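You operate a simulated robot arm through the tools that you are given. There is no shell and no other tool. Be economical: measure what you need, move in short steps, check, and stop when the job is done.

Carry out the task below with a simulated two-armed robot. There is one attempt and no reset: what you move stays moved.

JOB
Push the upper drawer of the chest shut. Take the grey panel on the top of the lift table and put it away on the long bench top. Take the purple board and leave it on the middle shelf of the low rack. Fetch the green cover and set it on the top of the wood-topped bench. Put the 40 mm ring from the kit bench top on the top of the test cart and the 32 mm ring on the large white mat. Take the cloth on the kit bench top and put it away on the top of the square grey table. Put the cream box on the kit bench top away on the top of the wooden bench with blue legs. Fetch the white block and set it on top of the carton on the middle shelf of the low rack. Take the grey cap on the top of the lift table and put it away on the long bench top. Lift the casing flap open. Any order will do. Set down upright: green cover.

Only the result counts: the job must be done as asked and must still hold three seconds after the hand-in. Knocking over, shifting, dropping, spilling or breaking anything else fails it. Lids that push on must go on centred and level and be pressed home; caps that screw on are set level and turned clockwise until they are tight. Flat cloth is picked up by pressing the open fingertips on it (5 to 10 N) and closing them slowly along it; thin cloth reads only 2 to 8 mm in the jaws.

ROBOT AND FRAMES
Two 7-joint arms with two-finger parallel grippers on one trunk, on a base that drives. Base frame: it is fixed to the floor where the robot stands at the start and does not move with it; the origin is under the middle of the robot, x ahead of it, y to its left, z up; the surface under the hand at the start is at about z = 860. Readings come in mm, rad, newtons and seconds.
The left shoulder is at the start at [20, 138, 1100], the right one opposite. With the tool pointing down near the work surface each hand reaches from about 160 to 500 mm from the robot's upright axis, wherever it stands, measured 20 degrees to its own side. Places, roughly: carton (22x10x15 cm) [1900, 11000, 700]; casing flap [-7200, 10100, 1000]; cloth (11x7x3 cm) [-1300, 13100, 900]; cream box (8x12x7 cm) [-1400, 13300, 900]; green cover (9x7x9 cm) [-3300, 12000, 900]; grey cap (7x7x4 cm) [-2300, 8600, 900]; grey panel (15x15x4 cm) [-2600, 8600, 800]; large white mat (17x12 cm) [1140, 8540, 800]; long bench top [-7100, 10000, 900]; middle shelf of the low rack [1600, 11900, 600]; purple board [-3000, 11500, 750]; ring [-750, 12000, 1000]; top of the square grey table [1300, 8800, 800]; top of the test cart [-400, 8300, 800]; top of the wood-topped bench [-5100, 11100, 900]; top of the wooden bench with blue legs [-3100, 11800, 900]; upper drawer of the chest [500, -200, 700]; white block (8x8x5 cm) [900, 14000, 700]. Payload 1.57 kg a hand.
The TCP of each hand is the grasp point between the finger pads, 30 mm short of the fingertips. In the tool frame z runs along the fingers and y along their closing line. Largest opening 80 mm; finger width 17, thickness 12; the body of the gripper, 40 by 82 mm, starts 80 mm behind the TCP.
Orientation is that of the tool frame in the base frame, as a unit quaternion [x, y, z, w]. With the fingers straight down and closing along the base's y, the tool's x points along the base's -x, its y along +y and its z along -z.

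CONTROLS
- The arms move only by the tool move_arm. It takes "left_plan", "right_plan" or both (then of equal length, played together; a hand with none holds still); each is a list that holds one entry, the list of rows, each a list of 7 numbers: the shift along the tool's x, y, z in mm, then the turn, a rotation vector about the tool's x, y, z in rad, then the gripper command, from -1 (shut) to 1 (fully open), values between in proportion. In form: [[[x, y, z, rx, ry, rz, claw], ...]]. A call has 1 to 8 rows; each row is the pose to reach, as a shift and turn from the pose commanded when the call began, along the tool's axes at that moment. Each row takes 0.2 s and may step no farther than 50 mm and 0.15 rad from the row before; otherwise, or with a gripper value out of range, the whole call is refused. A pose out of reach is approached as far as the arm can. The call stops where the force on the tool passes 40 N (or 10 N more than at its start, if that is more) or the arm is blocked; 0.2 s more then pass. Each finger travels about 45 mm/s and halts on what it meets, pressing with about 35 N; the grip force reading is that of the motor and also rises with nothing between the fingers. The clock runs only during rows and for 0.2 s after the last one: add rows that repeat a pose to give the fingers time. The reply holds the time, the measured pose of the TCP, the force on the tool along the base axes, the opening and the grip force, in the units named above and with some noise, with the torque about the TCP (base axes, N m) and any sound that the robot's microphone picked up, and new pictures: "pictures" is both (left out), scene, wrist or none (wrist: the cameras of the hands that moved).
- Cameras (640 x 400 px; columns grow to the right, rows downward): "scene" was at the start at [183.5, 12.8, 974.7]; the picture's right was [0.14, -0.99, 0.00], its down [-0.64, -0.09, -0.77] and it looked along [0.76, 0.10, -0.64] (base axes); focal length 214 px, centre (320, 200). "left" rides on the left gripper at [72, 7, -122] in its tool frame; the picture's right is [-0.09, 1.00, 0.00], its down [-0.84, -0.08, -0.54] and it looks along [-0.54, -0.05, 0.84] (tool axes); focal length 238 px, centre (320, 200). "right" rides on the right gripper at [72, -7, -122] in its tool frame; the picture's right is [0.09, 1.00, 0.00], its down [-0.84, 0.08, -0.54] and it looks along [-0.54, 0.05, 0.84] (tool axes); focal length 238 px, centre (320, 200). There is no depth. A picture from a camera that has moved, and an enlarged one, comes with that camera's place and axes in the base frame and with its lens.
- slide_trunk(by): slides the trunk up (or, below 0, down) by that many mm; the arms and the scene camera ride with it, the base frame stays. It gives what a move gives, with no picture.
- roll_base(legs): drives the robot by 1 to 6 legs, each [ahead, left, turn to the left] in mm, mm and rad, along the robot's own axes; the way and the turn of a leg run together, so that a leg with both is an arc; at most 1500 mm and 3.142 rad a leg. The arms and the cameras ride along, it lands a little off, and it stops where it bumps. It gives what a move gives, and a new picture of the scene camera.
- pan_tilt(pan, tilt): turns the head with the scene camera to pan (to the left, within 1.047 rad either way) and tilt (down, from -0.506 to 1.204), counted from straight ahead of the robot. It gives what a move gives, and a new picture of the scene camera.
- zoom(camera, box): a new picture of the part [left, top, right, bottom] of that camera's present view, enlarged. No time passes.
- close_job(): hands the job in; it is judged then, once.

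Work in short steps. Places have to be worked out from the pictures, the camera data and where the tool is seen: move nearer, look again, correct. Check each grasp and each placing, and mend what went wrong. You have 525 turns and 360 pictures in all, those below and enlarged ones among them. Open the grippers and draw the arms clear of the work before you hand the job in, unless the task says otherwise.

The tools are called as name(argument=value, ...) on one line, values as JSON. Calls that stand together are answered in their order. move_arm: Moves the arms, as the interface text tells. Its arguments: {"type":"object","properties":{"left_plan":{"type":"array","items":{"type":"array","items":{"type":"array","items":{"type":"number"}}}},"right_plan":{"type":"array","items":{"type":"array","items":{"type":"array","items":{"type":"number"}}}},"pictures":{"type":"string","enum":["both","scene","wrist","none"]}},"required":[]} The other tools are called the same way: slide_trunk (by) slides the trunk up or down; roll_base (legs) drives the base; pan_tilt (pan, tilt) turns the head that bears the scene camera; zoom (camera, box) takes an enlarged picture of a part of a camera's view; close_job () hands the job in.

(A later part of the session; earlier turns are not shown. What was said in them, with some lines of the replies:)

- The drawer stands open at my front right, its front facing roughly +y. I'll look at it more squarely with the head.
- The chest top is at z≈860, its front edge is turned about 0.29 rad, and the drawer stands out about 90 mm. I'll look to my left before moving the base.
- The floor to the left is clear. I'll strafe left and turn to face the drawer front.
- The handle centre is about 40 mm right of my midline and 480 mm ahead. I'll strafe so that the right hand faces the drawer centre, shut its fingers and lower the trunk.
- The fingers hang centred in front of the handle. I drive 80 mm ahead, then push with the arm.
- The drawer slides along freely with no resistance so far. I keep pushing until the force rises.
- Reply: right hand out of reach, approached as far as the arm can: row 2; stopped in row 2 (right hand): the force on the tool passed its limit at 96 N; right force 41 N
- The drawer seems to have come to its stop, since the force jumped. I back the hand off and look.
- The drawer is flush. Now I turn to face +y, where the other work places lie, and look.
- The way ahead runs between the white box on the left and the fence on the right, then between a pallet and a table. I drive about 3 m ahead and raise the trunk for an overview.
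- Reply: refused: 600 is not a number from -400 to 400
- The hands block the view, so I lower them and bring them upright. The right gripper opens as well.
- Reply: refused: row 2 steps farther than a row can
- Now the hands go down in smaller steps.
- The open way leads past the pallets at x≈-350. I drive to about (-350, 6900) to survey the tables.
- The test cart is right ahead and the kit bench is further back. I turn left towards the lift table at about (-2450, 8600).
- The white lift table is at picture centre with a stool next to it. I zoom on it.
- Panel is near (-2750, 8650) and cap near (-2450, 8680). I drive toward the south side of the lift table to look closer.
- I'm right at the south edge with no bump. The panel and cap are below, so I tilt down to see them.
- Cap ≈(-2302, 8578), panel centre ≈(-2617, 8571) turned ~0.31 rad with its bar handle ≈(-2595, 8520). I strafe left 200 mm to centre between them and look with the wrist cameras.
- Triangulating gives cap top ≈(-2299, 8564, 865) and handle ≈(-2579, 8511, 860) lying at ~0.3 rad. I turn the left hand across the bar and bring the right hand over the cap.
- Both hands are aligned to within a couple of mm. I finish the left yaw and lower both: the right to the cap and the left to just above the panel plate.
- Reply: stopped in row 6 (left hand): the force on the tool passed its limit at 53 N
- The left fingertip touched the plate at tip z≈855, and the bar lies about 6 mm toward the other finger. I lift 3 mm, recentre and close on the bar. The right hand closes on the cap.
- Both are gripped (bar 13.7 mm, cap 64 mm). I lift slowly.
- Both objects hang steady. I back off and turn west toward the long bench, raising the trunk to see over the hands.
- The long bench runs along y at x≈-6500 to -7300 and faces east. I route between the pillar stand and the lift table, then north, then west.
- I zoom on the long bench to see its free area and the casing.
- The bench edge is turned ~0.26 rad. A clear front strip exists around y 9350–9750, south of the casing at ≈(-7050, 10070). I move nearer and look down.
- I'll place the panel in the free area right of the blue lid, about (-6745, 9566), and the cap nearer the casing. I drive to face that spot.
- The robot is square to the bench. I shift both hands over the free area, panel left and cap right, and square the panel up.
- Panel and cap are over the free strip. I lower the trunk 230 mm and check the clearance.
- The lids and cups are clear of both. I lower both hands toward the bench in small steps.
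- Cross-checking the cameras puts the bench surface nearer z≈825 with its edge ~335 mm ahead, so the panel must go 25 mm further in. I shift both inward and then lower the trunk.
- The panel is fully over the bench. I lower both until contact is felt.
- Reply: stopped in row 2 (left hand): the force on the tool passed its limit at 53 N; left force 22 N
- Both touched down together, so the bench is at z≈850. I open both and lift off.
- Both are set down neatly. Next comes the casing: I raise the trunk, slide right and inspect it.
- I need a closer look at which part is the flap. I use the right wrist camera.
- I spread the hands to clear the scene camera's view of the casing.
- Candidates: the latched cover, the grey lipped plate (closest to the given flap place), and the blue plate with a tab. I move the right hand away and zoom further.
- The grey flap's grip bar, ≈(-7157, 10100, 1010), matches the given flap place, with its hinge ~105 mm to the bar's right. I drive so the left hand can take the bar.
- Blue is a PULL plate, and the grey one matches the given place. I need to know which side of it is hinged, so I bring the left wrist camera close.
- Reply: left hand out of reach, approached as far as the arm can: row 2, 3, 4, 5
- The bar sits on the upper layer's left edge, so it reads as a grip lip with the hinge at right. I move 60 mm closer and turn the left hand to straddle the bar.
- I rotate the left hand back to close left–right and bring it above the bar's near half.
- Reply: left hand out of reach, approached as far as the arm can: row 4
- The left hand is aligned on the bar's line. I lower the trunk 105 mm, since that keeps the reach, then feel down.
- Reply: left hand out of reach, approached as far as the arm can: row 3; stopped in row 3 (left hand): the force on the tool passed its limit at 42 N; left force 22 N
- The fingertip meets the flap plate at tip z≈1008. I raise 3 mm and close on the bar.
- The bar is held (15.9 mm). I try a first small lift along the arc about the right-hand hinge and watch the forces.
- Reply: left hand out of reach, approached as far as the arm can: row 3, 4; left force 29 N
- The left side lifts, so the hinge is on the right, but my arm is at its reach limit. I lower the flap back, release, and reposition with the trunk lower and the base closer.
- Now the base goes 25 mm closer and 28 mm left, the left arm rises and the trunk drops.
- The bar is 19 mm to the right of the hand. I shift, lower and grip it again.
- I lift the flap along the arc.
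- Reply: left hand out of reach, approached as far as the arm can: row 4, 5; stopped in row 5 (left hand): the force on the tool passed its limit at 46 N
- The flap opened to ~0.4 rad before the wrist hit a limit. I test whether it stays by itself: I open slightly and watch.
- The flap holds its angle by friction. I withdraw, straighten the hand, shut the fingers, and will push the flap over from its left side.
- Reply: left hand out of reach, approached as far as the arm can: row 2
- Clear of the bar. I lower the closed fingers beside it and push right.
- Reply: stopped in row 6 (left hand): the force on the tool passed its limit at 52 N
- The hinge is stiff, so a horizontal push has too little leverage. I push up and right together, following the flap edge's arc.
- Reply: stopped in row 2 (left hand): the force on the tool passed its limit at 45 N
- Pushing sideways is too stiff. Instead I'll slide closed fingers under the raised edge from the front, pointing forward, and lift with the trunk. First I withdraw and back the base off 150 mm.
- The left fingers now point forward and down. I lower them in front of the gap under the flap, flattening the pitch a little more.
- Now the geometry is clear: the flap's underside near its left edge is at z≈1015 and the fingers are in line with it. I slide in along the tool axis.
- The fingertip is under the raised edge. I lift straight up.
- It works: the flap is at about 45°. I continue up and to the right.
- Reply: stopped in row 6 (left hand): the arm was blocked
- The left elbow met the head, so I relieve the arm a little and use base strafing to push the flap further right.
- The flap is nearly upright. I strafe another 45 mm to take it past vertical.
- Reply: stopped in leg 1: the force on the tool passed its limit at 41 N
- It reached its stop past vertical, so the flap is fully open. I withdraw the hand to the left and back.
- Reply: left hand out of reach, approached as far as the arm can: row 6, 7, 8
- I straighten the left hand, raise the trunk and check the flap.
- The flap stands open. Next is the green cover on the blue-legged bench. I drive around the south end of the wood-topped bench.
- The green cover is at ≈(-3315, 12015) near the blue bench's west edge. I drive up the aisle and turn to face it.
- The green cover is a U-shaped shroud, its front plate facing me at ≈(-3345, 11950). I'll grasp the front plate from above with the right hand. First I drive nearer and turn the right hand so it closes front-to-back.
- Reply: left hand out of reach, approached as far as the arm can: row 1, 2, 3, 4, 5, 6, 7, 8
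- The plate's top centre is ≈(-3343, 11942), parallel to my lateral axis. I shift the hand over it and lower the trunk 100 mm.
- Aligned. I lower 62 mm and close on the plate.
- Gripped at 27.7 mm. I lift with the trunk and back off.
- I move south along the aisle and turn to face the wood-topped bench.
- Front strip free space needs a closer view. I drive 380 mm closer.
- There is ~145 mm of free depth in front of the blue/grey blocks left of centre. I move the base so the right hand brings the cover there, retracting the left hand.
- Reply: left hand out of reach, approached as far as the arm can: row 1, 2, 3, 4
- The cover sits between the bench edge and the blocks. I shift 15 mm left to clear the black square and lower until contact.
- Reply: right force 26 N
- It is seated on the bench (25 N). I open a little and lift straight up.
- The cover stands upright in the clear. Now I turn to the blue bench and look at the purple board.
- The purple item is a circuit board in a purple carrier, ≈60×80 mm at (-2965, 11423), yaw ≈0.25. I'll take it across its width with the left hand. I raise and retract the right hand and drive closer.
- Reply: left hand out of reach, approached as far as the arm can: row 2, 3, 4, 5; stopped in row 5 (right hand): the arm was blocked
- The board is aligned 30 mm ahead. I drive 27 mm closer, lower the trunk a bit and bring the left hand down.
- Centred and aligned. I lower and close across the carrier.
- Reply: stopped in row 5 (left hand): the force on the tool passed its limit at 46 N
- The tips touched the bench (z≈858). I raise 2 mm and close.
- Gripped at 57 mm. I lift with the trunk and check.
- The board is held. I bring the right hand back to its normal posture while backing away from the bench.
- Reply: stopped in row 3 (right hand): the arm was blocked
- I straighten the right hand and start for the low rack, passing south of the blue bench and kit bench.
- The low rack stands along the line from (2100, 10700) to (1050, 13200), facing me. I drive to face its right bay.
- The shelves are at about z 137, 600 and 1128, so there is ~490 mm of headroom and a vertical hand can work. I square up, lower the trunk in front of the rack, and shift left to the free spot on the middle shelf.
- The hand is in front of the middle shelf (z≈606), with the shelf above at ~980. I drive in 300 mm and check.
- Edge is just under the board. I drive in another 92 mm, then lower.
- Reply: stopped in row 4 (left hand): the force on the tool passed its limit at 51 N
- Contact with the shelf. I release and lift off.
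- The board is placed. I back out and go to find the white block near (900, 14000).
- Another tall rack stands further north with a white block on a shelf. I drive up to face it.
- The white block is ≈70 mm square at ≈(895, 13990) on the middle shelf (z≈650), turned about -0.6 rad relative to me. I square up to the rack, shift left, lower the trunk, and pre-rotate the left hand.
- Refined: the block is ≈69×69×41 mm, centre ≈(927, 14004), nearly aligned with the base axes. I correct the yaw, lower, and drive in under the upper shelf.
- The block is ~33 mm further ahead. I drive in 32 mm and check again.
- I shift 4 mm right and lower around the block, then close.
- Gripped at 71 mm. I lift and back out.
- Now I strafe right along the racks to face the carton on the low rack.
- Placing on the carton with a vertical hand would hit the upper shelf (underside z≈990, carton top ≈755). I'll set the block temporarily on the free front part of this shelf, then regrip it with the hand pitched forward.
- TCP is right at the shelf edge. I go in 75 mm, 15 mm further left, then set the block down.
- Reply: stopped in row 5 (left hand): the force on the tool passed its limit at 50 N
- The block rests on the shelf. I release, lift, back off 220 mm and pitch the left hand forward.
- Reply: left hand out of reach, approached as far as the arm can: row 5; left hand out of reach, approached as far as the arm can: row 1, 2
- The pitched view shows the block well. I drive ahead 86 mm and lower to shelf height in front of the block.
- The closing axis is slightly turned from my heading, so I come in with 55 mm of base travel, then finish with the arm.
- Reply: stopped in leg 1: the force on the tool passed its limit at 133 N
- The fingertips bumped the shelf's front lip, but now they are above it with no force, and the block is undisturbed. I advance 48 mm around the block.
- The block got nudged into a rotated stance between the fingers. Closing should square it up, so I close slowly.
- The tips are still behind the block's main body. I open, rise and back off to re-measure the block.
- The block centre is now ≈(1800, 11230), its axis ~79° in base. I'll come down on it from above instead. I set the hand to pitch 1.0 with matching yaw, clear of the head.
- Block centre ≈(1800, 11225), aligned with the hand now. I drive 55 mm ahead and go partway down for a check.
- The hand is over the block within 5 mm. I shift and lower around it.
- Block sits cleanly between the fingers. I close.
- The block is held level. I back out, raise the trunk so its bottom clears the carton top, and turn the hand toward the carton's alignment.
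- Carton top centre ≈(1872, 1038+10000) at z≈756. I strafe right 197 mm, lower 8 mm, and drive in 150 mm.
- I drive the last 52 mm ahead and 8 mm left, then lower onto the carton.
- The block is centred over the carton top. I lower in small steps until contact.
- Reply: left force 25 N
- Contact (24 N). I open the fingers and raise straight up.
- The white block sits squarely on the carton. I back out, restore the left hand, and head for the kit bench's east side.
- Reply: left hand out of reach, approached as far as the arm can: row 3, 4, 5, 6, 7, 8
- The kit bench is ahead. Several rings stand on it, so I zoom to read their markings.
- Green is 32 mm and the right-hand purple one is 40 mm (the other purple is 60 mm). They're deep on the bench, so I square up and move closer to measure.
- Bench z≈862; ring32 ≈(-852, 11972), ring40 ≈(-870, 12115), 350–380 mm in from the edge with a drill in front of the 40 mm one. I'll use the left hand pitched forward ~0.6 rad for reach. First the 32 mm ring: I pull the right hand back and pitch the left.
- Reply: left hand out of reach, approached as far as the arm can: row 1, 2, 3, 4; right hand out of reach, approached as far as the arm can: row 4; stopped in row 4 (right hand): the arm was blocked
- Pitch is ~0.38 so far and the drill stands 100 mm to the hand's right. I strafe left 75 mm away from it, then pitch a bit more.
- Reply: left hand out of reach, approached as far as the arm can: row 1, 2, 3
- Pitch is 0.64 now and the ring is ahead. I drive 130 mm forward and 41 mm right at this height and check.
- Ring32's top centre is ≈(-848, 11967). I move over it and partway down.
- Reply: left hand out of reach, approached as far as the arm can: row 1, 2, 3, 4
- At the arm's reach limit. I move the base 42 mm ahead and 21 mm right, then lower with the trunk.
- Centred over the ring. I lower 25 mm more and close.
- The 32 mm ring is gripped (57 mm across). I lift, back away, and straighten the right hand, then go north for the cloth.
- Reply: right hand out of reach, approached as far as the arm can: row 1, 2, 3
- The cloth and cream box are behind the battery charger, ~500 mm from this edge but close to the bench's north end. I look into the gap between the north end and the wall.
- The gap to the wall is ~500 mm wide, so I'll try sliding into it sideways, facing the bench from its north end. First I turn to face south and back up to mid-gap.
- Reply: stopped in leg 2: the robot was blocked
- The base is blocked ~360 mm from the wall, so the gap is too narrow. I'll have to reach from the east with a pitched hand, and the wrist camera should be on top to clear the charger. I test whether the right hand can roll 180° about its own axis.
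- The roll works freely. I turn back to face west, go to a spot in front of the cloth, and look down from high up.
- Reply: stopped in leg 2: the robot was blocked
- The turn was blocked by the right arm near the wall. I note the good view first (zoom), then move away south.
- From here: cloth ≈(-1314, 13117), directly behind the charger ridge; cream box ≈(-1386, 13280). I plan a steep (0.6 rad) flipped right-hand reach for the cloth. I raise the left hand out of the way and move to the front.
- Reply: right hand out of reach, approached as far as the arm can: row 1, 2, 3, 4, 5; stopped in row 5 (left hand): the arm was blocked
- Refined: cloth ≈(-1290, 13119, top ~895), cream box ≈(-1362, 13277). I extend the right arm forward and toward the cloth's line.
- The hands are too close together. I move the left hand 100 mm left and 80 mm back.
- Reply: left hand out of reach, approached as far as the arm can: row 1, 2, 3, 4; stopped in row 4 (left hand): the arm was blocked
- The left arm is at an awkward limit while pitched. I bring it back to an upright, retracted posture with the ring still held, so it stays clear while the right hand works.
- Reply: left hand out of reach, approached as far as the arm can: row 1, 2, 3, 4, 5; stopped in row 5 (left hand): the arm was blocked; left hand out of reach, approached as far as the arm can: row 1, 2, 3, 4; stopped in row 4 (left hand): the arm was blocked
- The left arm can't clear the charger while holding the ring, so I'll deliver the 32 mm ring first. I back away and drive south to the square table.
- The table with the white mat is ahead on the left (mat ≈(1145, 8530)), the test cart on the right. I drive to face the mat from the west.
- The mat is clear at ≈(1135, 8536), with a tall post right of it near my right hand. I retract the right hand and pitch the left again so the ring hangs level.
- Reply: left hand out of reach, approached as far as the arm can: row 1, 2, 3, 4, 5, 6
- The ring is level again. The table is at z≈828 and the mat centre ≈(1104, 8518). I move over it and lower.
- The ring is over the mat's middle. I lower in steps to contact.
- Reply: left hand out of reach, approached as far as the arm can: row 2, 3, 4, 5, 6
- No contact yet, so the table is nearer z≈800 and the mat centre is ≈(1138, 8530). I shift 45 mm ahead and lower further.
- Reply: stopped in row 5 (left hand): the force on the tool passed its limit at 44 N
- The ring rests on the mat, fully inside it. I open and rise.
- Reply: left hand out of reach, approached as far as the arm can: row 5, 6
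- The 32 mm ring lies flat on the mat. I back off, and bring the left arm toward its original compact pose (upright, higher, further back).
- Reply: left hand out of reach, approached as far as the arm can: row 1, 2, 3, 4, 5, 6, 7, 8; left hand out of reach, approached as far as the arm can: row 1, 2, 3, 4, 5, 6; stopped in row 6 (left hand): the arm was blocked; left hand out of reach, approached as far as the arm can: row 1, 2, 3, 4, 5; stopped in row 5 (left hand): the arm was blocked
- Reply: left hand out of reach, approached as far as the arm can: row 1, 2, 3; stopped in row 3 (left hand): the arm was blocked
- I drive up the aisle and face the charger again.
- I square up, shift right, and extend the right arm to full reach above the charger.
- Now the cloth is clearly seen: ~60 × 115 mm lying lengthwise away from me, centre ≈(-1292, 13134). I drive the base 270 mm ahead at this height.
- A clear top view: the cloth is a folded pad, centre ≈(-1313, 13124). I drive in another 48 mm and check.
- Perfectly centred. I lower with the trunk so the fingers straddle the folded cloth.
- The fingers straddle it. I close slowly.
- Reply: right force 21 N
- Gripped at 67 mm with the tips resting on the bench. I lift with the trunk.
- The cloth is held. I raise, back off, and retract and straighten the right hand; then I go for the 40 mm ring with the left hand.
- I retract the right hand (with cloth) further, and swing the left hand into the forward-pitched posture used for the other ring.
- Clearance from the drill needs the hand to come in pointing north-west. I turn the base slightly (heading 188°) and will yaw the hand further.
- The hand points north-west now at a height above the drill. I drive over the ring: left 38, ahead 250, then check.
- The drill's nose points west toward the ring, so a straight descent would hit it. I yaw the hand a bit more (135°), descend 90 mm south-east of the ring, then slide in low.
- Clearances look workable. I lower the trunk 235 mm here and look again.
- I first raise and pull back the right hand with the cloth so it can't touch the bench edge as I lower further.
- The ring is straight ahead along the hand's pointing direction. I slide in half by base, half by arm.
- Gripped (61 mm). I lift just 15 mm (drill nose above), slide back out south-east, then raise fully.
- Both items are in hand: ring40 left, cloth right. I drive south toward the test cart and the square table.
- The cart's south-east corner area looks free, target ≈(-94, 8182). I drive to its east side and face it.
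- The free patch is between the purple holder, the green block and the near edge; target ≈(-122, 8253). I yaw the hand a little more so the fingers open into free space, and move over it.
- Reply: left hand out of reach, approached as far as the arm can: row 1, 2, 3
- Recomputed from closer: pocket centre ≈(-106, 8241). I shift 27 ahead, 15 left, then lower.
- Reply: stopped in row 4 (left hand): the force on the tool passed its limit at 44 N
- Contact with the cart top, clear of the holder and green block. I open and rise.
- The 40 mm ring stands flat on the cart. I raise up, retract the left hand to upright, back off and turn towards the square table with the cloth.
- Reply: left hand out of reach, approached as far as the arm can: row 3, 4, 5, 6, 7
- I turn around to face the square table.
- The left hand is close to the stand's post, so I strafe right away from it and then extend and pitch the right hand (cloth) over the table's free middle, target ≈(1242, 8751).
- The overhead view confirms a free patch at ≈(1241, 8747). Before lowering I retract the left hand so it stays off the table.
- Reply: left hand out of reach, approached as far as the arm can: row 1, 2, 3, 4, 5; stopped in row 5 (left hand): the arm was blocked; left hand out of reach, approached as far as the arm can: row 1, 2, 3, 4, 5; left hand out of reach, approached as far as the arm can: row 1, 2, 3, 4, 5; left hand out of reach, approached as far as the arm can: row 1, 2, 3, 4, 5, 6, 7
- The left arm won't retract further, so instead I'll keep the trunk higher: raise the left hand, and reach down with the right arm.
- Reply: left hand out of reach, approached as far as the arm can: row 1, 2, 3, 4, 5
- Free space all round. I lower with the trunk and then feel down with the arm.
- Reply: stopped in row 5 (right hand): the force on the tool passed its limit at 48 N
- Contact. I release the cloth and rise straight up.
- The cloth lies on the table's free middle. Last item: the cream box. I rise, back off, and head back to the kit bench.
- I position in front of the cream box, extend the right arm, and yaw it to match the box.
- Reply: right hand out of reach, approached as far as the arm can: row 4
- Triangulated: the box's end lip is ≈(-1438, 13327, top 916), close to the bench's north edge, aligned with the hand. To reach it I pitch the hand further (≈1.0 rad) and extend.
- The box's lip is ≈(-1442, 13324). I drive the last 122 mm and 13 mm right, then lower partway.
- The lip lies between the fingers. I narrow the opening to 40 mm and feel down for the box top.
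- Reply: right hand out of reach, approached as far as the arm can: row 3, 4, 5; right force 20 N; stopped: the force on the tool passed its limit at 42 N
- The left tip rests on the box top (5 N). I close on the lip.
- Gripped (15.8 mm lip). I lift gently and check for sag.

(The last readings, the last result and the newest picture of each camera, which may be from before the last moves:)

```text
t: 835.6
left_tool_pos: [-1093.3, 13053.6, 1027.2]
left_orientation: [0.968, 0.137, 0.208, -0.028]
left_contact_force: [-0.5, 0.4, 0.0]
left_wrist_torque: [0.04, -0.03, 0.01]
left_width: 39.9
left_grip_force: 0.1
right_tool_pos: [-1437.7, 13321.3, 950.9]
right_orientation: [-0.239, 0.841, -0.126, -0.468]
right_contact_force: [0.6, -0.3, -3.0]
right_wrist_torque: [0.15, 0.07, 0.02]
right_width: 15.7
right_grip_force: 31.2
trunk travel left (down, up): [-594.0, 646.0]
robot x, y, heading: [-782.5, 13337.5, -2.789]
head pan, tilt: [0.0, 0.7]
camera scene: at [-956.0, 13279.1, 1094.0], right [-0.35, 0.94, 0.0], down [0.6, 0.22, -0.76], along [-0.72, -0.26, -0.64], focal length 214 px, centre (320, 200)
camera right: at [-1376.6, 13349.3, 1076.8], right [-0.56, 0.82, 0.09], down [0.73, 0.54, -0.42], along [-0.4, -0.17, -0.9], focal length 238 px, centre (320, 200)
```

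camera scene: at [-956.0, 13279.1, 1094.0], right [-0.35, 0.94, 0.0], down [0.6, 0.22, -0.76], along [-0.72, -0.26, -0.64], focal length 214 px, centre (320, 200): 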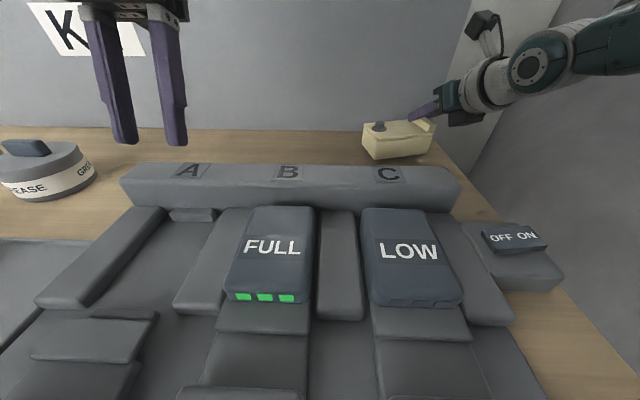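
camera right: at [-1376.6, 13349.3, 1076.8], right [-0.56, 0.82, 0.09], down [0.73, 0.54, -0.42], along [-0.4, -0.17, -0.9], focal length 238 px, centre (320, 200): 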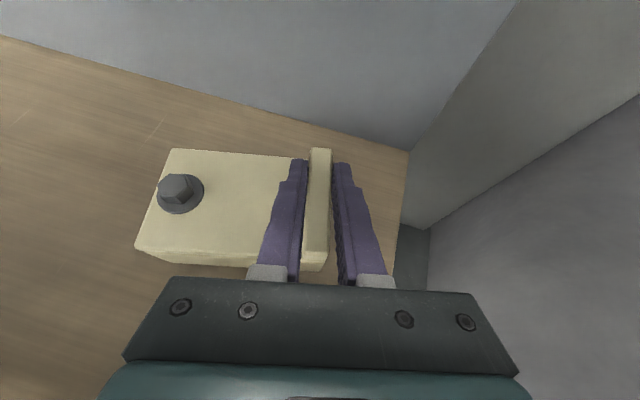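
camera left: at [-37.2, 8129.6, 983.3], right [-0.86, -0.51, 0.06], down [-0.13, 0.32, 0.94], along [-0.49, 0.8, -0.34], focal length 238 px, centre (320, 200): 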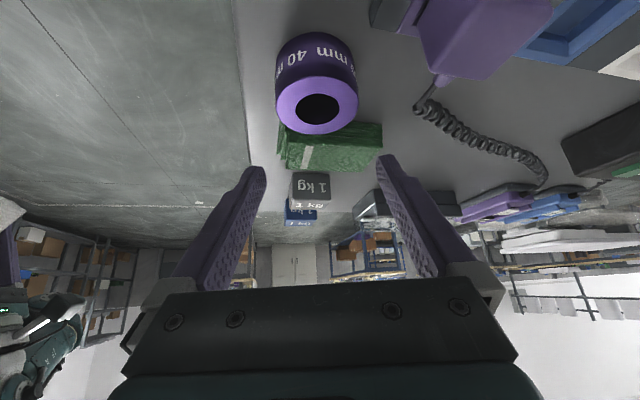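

Lifted with little sag (≈0.3 kg). I raise, back out and pull the arm in.

slide_trunk(by=180)

roll_base(legs=[[-480, 0, 0]])

move_arm(right_plan=[[[-14, -4, -28, 0, 0, 0, -1], [-28, -8, -56, 0, 0, 0, -1], [-42, -12, -84, 0, 0, 0, -1], [-56, -16, -112, 0, 0, 0, -1]]], pictures="both")

```text
t: 837.6
left_tool_pos: [-1095.1, 13052.6, 1206.6]
left_orientation: [0.968, 0.137, 0.209, -0.027]
left_contact_force: [0.5, -0.9, 0.5]
left_wrist_torque: [0.0, 0.0, -0.03]
left_width: 39.8
left_grip_force: 0.1
right_tool_pos: [-1436.3, 13322.5, 1131.2]
right_orientation: [-0.238, 0.841, -0.125, -0.469]
right_contact_force: [1.0, -0.3, -2.7]
right_wrist_torque: [0.15, 0.1, -0.01]
right_width: 15.7
right_grip_force: 31.2
trunk travel left (down, up): [-774.0, 466.0]
robot x, y, heading: [-782.2, 13342.7, -2.79]
head pan, tilt: [0.0, 0.7]
```

```text
t: 840.5
left_tool_pos: [-645.1, 13218.0, 1206.6]
left_orientation: [0.968, 0.139, 0.208, -0.027]
left_contact_force: [0.2, -0.5, -1.4]
left_wrist_torque: [0.05, 0.0, 0.01]
left_width: 40.0
left_grip_force: 0.0
right_tool_pos: [-987.8, 13487.1, 1131.8]
right_orientation: [-0.24, 0.841, -0.126, -0.468]
right_contact_force: [0.5, 0.2, -3.5]
right_wrist_torque: [0.16, 0.08, 0.03]
right_width: 15.5
right_grip_force: 31.8
trunk travel left (down, up): [-774.0, 466.0]
robot x, y, heading: [-330.9, 13509.4, -2.783]
head pan, tilt: [0.0, 0.7]
camera scene: at [-506.8, 13444.6, 1274.0], right [-0.35, 0.94, 0.0], down [0.6, 0.22, -0.76], along [-0.72, -0.27, -0.64], focal length 214 px, centre (320, 200)
```

scene: 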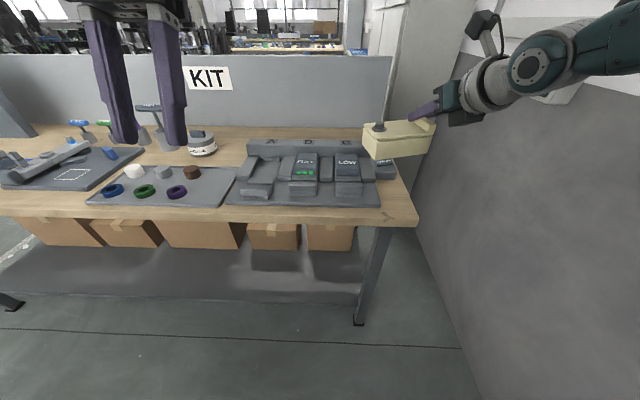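

```text
t: 841.5
left_tool_pos: [-645.1, 13218.7, 1205.7]
left_orientation: [0.968, 0.139, 0.208, -0.027]
left_contact_force: [-0.2, 0.2, -0.6]
left_wrist_torque: [0.0, 0.01, -0.01]
left_width: 40.0
left_grip_force: 0.0
right_tool_pos: [-871.7, 13537.7, 1144.0]
right_orientation: [-0.239, 0.84, -0.126, -0.47]
right_contact_force: [-0.3, -0.2, -3.0]
right_wrist_torque: [0.18, 0.09, -0.01]
right_width: 15.7
right_grip_force: 31.1
right hand out of reach, approached as far as the arm can: row 1
trunk travel left (down, up): [-774.0, 466.0]
robot x, y, heading: [-333.8, 13508.3, -2.785]
head pan, tilt: [0.0, 0.7]
camera scene: at [-506.9, 13444.6, 1274.0], right [-0.35, 0.94, 0.0], down [0.6, 0.22, -0.76], along [-0.72, -0.27, -0.64], focal length 214 px, centre (320, 200)
camera right: at [-811.9, 13565.3, 1269.6], right [-0.56, 0.82, 0.09], down [0.73, 0.54, -0.42], along [-0.4, -0.17, -0.9], focal length 238 px, centre (320, 200)
```

scene: 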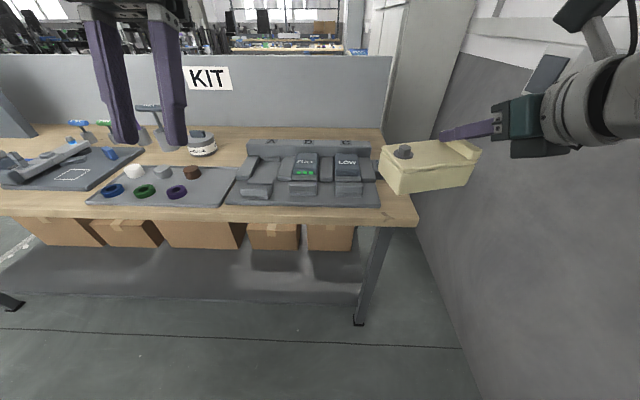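
right: 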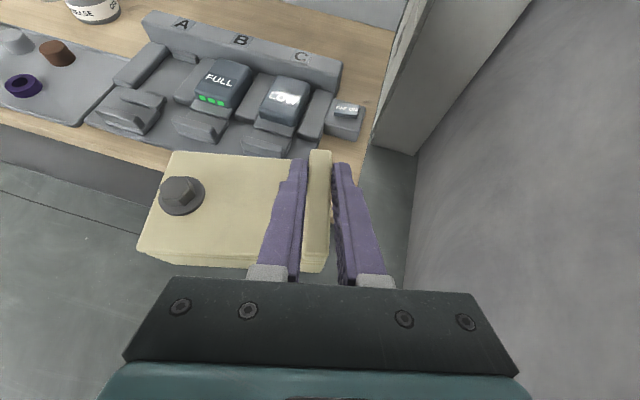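

I carry the box around the south ends of the kit and blue benches.

roll_base(legs=[[-150, 0, 0], [0, 0, 1.498], [1000, 0, 0], [938, 0, 0], [0, 0, -0.513], [1500, 0, 0]])

roll_base(legs=[[0, 0, -1.27], [1300, 0, 0], [1300, 0, 0], [1000, 0, 0]])

```text
t: 864.4
left_tool_pos: [-146.2, 9798.9, 1206.8]
left_orientation: [0.813, 0.543, 0.175, -0.115]
left_contact_force: [-0.6, -0.5, -0.3]
left_wrist_torque: [0.01, -0.04, 0.03]
left_width: 40.0
left_grip_force: 0.0
right_tool_pos: [-537.4, 9823.2, 1142.5]
right_orientation: [-0.58, 0.654, -0.316, -0.368]
right_contact_force: [-0.2, -0.2, -4.0]
right_wrist_torque: [0.03, 0.17, -0.03]
right_width: 15.5
right_grip_force: 31.1
trunk travel left (down, up): [-774.0, 466.0]
robot x, y, heading: [-176.4, 10224.9, -1.891]
head pan, tilt: [0.0, 0.7]
camera scene: at [-234.9, 10049.8, 1274.0], right [-0.95, 0.32, 0.0], down [0.2, 0.61, -0.76], along [-0.24, -0.72, -0.64], focal length 214 px, centre (320, 200)
```

scene: 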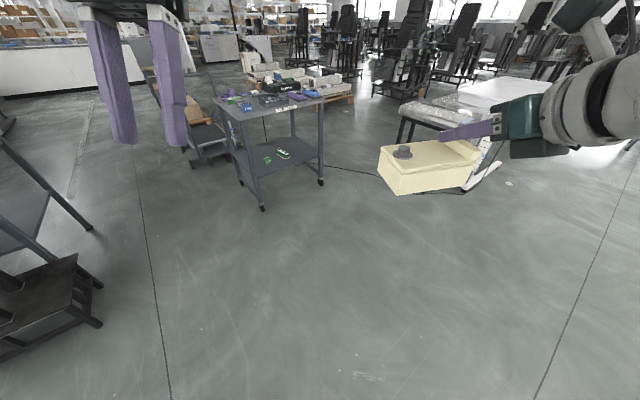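

```text
t: 884.8
left_tool_pos: [-4119.4, 10191.1, 1206.6]
left_orientation: [0.977, -0.044, 0.211, 0.011]
left_contact_force: [0.2, 0.0, -0.4]
left_wrist_torque: [-0.02, 0.04, -0.03]
left_width: 40.0
left_grip_force: 0.0
right_tool_pos: [-4213.9, 10572.0, 1142.4]
right_orientation: [-0.08, 0.871, -0.037, -0.484]
right_contact_force: [-0.7, 0.2, -3.9]
right_wrist_torque: [0.14, 0.01, 0.0]
right_width: 15.4
right_grip_force: 31.2
trunk travel left (down, up): [-774.0, 466.0]
robot x, y, heading: [-3724.9, 10347.4, 3.123]
head pan, tilt: [0.0, 0.7]
camera scene: at [-3908.2, 10351.6, 1274.0], right [0.02, 1.0, 0.0], down [0.64, -0.01, -0.76], along [-0.76, 0.01, -0.64], focal length 214 px, centre (320, 200)
```

scene: 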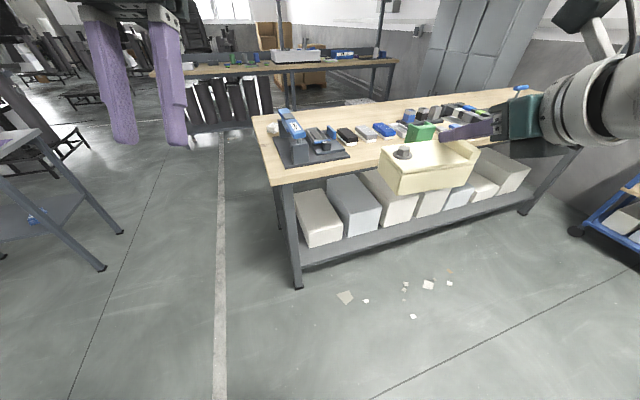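

I turn up the aisle and face the blue bench's free west strip.

roll_base(legs=[[0, 0, -1.37], [1148, 0, 0], [0, 0, -1.373]])

pan_tilt(pan=-0.1, tilt=0.8)

```text
t: 897.6
left_tool_pos: [-3641.4, 11788.7, 1207.1]
left_orientation: [-0.146, 0.967, -0.03, -0.208]
left_contact_force: [0.3, -0.5, -1.0]
left_wrist_torque: [0.0, 0.01, 0.01]
left_width: 40.0
left_grip_force: 0.0
right_tool_pos: [-3410.4, 11473.9, 1141.7]
right_orientation: [0.839, 0.246, 0.468, -0.13]
right_contact_force: [0.2, -0.2, -3.7]
right_wrist_torque: [-0.16, -0.06, -0.02]
right_width: 15.6
right_grip_force: 31.2
trunk travel left (down, up): [-774.0, 466.0]
robot x, y, heading: [-3947.1, 11496.1, 0.371]
head pan, tilt: [0.0, 0.7]
camera scene: at [-3777.7, 11563.0, 1274.0], right [0.36, -0.93, 0.0], down [-0.6, -0.23, -0.76], along [0.71, 0.28, -0.64], focal length 214 px, centre (320, 200)
```

scene: 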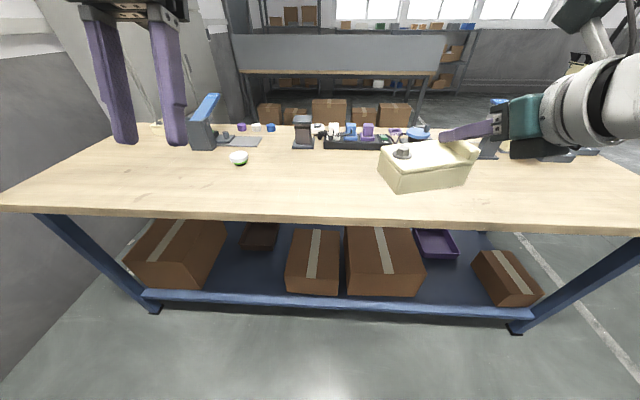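

```text
t: 898.2
left_tool_pos: [-3642.9, 11788.9, 1207.3]
left_orientation: [-0.147, 0.966, -0.03, -0.209]
left_contact_force: [0.2, 0.7, 0.3]
left_wrist_torque: [0.02, 0.0, 0.01]
left_width: 40.0
left_grip_force: 0.2
right_tool_pos: [-3410.2, 11473.2, 1143.0]
right_orientation: [0.839, 0.247, 0.467, -0.13]
right_contact_force: [0.8, 0.3, -4.7]
right_wrist_torque: [-0.15, -0.08, 0.0]
right_width: 15.5
right_grip_force: 30.7
trunk travel left (down, up): [-774.0, 466.0]
robot x, y, heading: [-3948.8, 11496.8, 0.37]
head pan, tilt: [-0.099, 0.799]
camera scene: at [-3779.2, 11553.9, 1265.8], right [0.27, -0.96, 0.0], down [-0.69, -0.19, -0.7], along [0.67, 0.19, -0.72], focal length 214 px, centre (320, 200)
```

scene: 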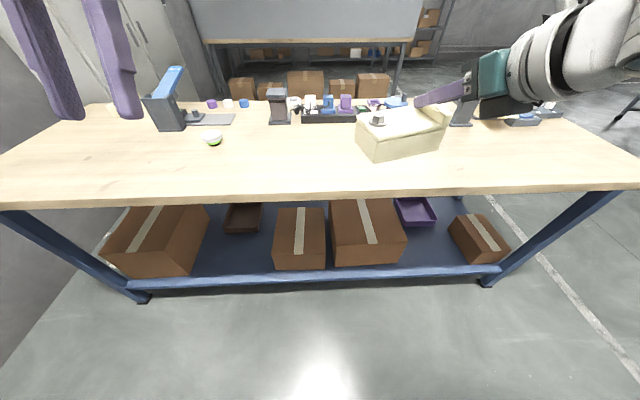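

The west strip is wide open. I drive in 265 mm and lower.

roll_base(legs=[[265, 0, 0]])

slide_trunk(by=-185)

move_arm(right_plan=[[[0, 0, 0, 0, 0, 0, -1]]], pictures="both")

```text
t: 900.1
left_tool_pos: [-3394.2, 11884.9, 1205.6]
left_orientation: [-0.146, 0.967, -0.029, -0.208]
left_contact_force: [0.8, 0.5, -0.3]
left_wrist_torque: [0.0, -0.01, 0.02]
left_width: 39.8
left_grip_force: 0.1
right_tool_pos: [-3163.6, 11569.6, 1142.6]
right_orientation: [0.84, 0.246, 0.467, -0.129]
right_contact_force: [-0.4, 0.0, -3.0]
right_wrist_torque: [-0.16, -0.08, -0.02]
right_width: 15.6
right_grip_force: 31.4
trunk travel left (down, up): [-774.0, 466.0]
robot x, y, heading: [-3702.5, 11591.6, 0.369]
head pan, tilt: [-0.099, 0.799]
camera scene: at [-3531.5, 11649.6, 1265.7], right [0.27, -0.96, 0.0], down [-0.69, -0.19, -0.7], along [0.67, 0.19, -0.72], focal length 214 px, centre (320, 200)
```

scene: 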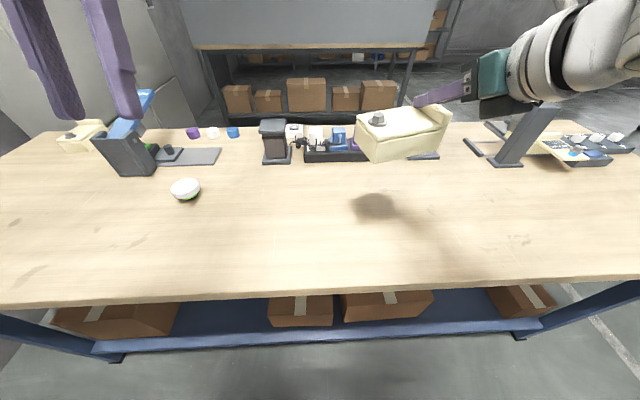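

```text
t: 902.2
left_tool_pos: [-3394.1, 11884.1, 1022.2]
left_orientation: [-0.145, 0.967, -0.028, -0.208]
left_contact_force: [-0.7, 0.2, 0.5]
left_wrist_torque: [0.0, 0.0, -0.03]
left_width: 40.2
left_grip_force: 0.1
right_tool_pos: [-3162.4, 11569.7, 957.5]
right_orientation: [0.84, 0.247, 0.466, -0.129]
right_contact_force: [-0.1, 0.3, -3.1]
right_wrist_torque: [-0.16, -0.06, -0.02]
right_width: 15.3
right_grip_force: 31.4
trunk travel left (down, up): [-589.0, 651.0]
robot x, y, heading: [-3699.1, 11591.5, 0.366]
head pan, tilt: [-0.099, 0.799]
```

```text
t: 902.6
left_tool_pos: [-3394.7, 11885.5, 1022.2]
left_orientation: [-0.145, 0.967, -0.028, -0.209]
left_contact_force: [-1.2, 0.0, -1.5]
left_wrist_torque: [-0.03, 0.02, 0.01]
left_width: 39.9
left_grip_force: 0.1
right_tool_pos: [-3162.2, 11570.0, 956.7]
right_orientation: [0.839, 0.247, 0.467, -0.129]
right_contact_force: [-0.8, 0.3, -2.8]
right_wrist_torque: [-0.16, -0.08, 0.03]
right_width: 15.4
right_grip_force: 31.3
trunk travel left (down, up): [-589.0, 651.0]
robot x, y, heading: [-3701.5, 11590.3, 0.369]
head pan, tilt: [-0.099, 0.799]
camera scene: at [-3531.6, 11649.6, 1080.8], right [0.27, -0.96, 0.0], down [-0.69, -0.19, -0.7], along [0.67, 0.19, -0.72], focal length 214 px, centre (320, 200)
camera right: at [-3222.8, 11541.5, 1083.7], right [0.57, -0.81, 0.09], down [-0.72, -0.55, -0.42], along [0.39, 0.17, -0.9], focal length 238 px, centre (320, 200)
```

scene: 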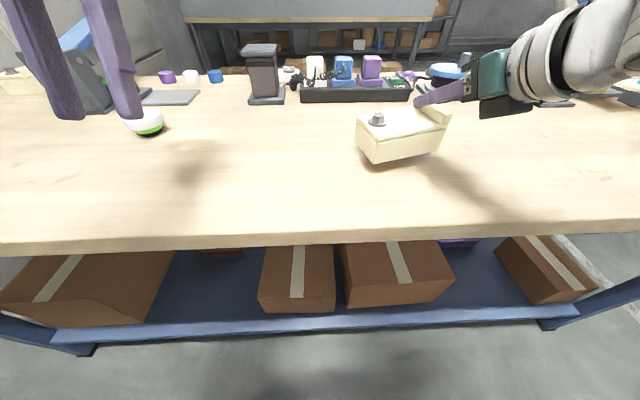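
right: 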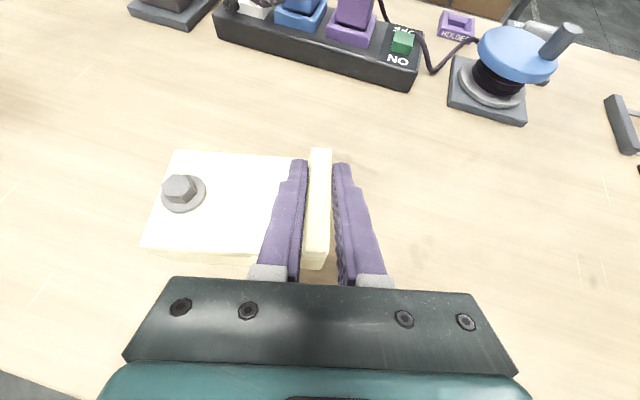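

Clear all round. I lower in small steps until contact.

move_arm(right_plan=[[[-8, 0, 5, 0, 0, 0, -1], [-15, 0, 10, 0, 0, 0, -1], [-20, 0, 13, 0, 0, 0, -1], [-24, 0, 15, 0, 0, 0, -1], [-28, 0, 18, 0, 0, 0, -1], [-32, 0, 20, 0, 0, 0, -1]]], pictures="both")

```text
t: 903.9
left_tool_pos: [-3394.3, 11883.2, 1021.8]
left_orientation: [-0.145, 0.967, -0.029, -0.208]
left_contact_force: [-0.2, -0.6, 0.1]
left_wrist_torque: [-0.02, 0.04, 0.01]
left_width: 39.9
left_grip_force: 0.1
right_tool_pos: [-3158.6, 11569.8, 930.9]
right_orientation: [0.835, 0.246, 0.474, -0.133]
right_contact_force: [-3.1, -3.8, 10.2]
right_wrist_torque: [-0.26, 0.85, 0.11]
right_width: 15.5
right_grip_force: 30.8
trunk travel left (down, up): [-589.0, 651.0]
robot x, y, heading: [-3699.9, 11593.1, 0.37]
head pan, tilt: [-0.099, 0.799]
stopped in row 6 (right hand): the force on the tool passed its limit at 45 N (the readings are from after the stop); the commanded pose is now the measured one
camera scene: at [-3531.2, 11648.6, 1080.6], right [0.27, -0.96, 0.0], down [-0.69, -0.19, -0.7], along [0.67, 0.18, -0.72], focal length 214 px, centre (320, 200)
camera right: at [-3221.1, 11541.6, 1055.6], right [0.57, -0.81, 0.09], down [-0.71, -0.55, -0.44], along [0.41, 0.19, -0.89], focal length 238 px, centre (320, 200)
```

scene: 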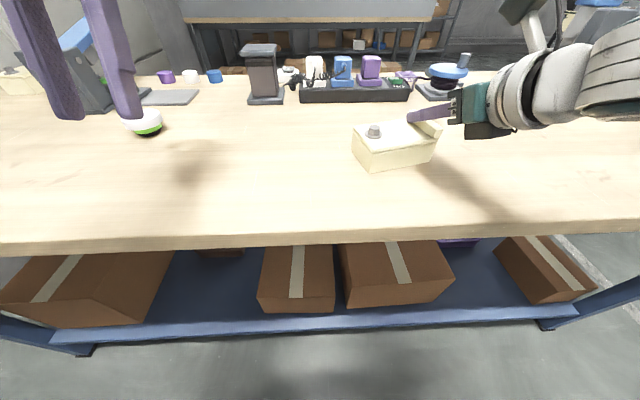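
right: 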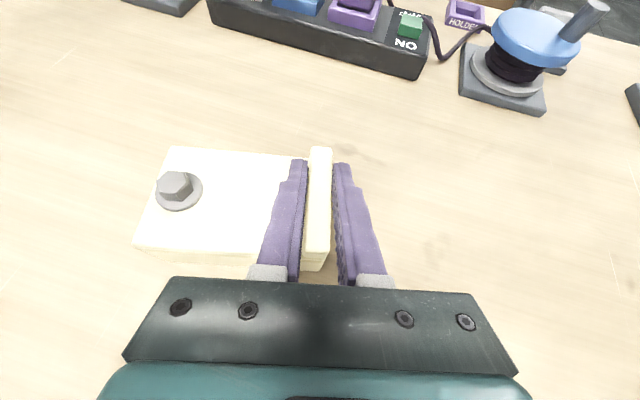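

The box is down. I open slightly and lift straight up.

move_arm(right_plan=[[[1, 0, -1, 0, 0, 0, -0.5], [1, 0, -1, 0, 0, 0, -0.1], [2, 0, -1, 0, 0, 0, 0], [2, 0, -1, 0, 0, 0, 0], [16, 0, -10, 0, 0, 0, 0], [40, 0, -25, 0, 0, 0, 0], [65, 0, -40, 0, 0, 0, 0]]], pictures="both")

```text
t: 905.5
left_tool_pos: [-3392.8, 11885.7, 1022.1]
left_orientation: [-0.145, 0.967, -0.028, -0.207]
left_contact_force: [0.2, -0.1, -0.1]
left_wrist_torque: [0.0, 0.01, -0.01]
left_width: 40.0
left_grip_force: 0.1
right_tool_pos: [-3162.2, 11574.3, 1004.8]
right_orientation: [0.836, 0.246, 0.473, -0.132]
right_contact_force: [0.8, 0.3, -0.5]
right_wrist_torque: [0.04, 0.04, 0.02]
right_width: 39.9
right_grip_force: 0.1
trunk travel left (down, up): [-589.0, 651.0]
robot x, y, heading: [-3701.4, 11594.2, 0.37]
head pan, tilt: [-0.099, 0.799]
camera scene: at [-3531.4, 11649.4, 1080.8], right [0.27, -0.96, 0.0], down [-0.69, -0.19, -0.7], along [0.67, 0.19, -0.72], focal length 214 px, centre (320, 200)
camera right: at [-3223.2, 11546.1, 1129.7], right [0.57, -0.81, 0.09], down [-0.71, -0.55, -0.43], along [0.4, 0.19, -0.9], focal length 238 px, centre (320, 200)
```

scene: 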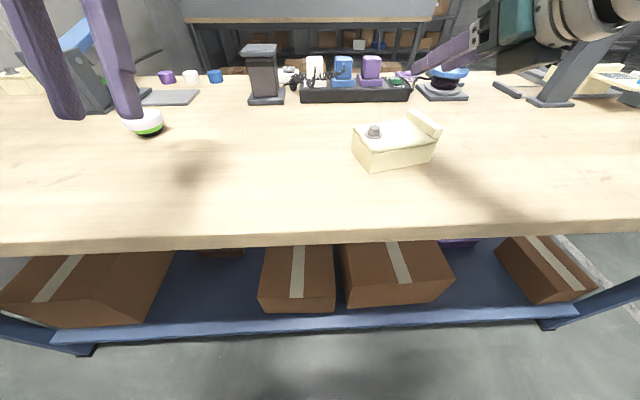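
right: 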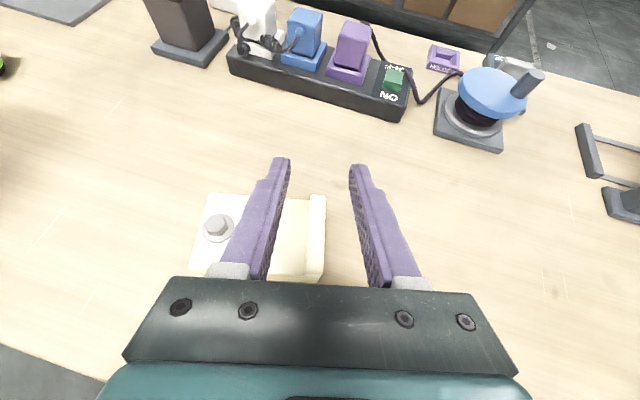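

The cream box stands on the blue-legged bench. Everything is delivered; I raise, back off, open both grippers and finish.

slide_trunk(by=180)

roll_base(legs=[[-420, 0, 0]])

move_arm(left_plan=[[[0, 0, 0, 0, 0, 0, 1], [0, 0, 0, 0, 0, 0, 1], [0, 0, 0, 0, 0, 0, 1]]], right_plan=[[[0, 0, 0, 0, 0, 0, 1], [0, 0, 0, 0, 0, 0, 1], [0, 0, 0, 0, 0, 0, 1]]], pictures="none")

```text
t: 907.5
left_tool_pos: [-3393.8, 11884.8, 1201.2]
left_orientation: [-0.146, 0.967, -0.028, -0.208]
left_contact_force: [0.0, -0.2, -0.3]
left_wrist_torque: [-0.03, -0.01, -0.01]
left_width: 40.0
left_grip_force: 0.0
right_tool_pos: [-3162.8, 11573.7, 1184.0]
right_orientation: [0.836, 0.247, 0.472, -0.133]
right_contact_force: [0.1, -0.1, 0.5]
right_wrist_torque: [-0.01, -0.01, -0.01]
right_width: 40.1
right_grip_force: 0.1
trunk travel left (down, up): [-769.0, 471.0]
robot x, y, heading: [-3702.4, 11592.2, 0.371]
head pan, tilt: [-0.099, 0.799]
```

```text
t: 910.1
left_tool_pos: [-3785.8, 11732.0, 1200.9]
left_orientation: [-0.142, 0.967, -0.028, -0.207]
left_contact_force: [0.2, 0.2, 0.0]
left_wrist_torque: [0.01, -0.01, -0.01]
left_width: 39.9
left_grip_force: 0.1
right_tool_pos: [-3556.6, 11420.6, 1184.7]
right_orientation: [0.836, 0.243, 0.474, -0.132]
right_contact_force: [-0.4, 0.8, -0.3]
right_wrist_torque: [0.03, 0.03, 0.01]
right_width: 40.0
right_grip_force: 0.2
trunk travel left (down, up): [-769.0, 471.0]
robot x, y, heading: [-4099.5, 11440.1, 0.363]
head pan, tilt: [-0.099, 0.799]
camera scene: at [-3925.3, 11497.4, 1260.8], right [0.26, -0.97, 0.0], down [-0.69, -0.19, -0.7], along [0.67, 0.18, -0.72], focal length 214 px, centre (320, 200)
```

scene: 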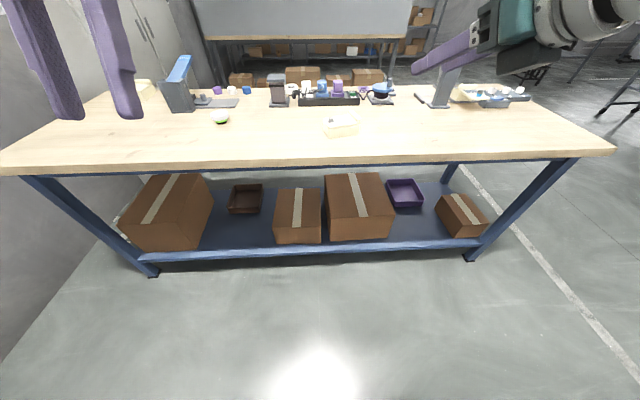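

```text
t: 910.9
left_tool_pos: [-3786.4, 11733.1, 1201.5]
left_orientation: [-0.143, 0.967, -0.029, -0.208]
left_contact_force: [-0.3, 0.1, -0.2]
left_wrist_torque: [-0.01, -0.01, 0.01]
left_width: 79.9
left_grip_force: 0.1
right_tool_pos: [-3557.0, 11419.8, 1183.8]
right_orientation: [0.837, 0.243, 0.473, -0.13]
right_contact_force: [0.7, 0.4, 0.1]
right_wrist_torque: [-0.03, -0.01, -0.01]
right_width: 80.0
right_grip_force: 0.1
trunk travel left (down, up): [-769.0, 471.0]
robot x, y, heading: [-4098.5, 11439.9, 0.367]
head pan, tilt: [-0.099, 0.799]
```

Both grippers are open and the arms are clear of the work. I hand the job in.

close_job()

```text
The job is handed in.
```

I handed the job in with every item on the list done, but I don't know the verdict: the hand-in gave no result, and a few points below were not confirmed.

- **Purple board:** I took it to be the circuit board in the purple carrier on top of the blue-legged bench. It sat about 120 mm higher than the place you gave.
- **Casing flap:** I took it to be the grey plate with the grip bar. It was opened past upright to its stop. I had only one distant look at it afterwards.
- **White block:** it was nudged and turned on the low rack while I was regripping it. It now sits square on the carton.
- **Low rack:** the fingertips bumped the front lip of its middle shelf once, at 133 N. Nothing appeared to move.
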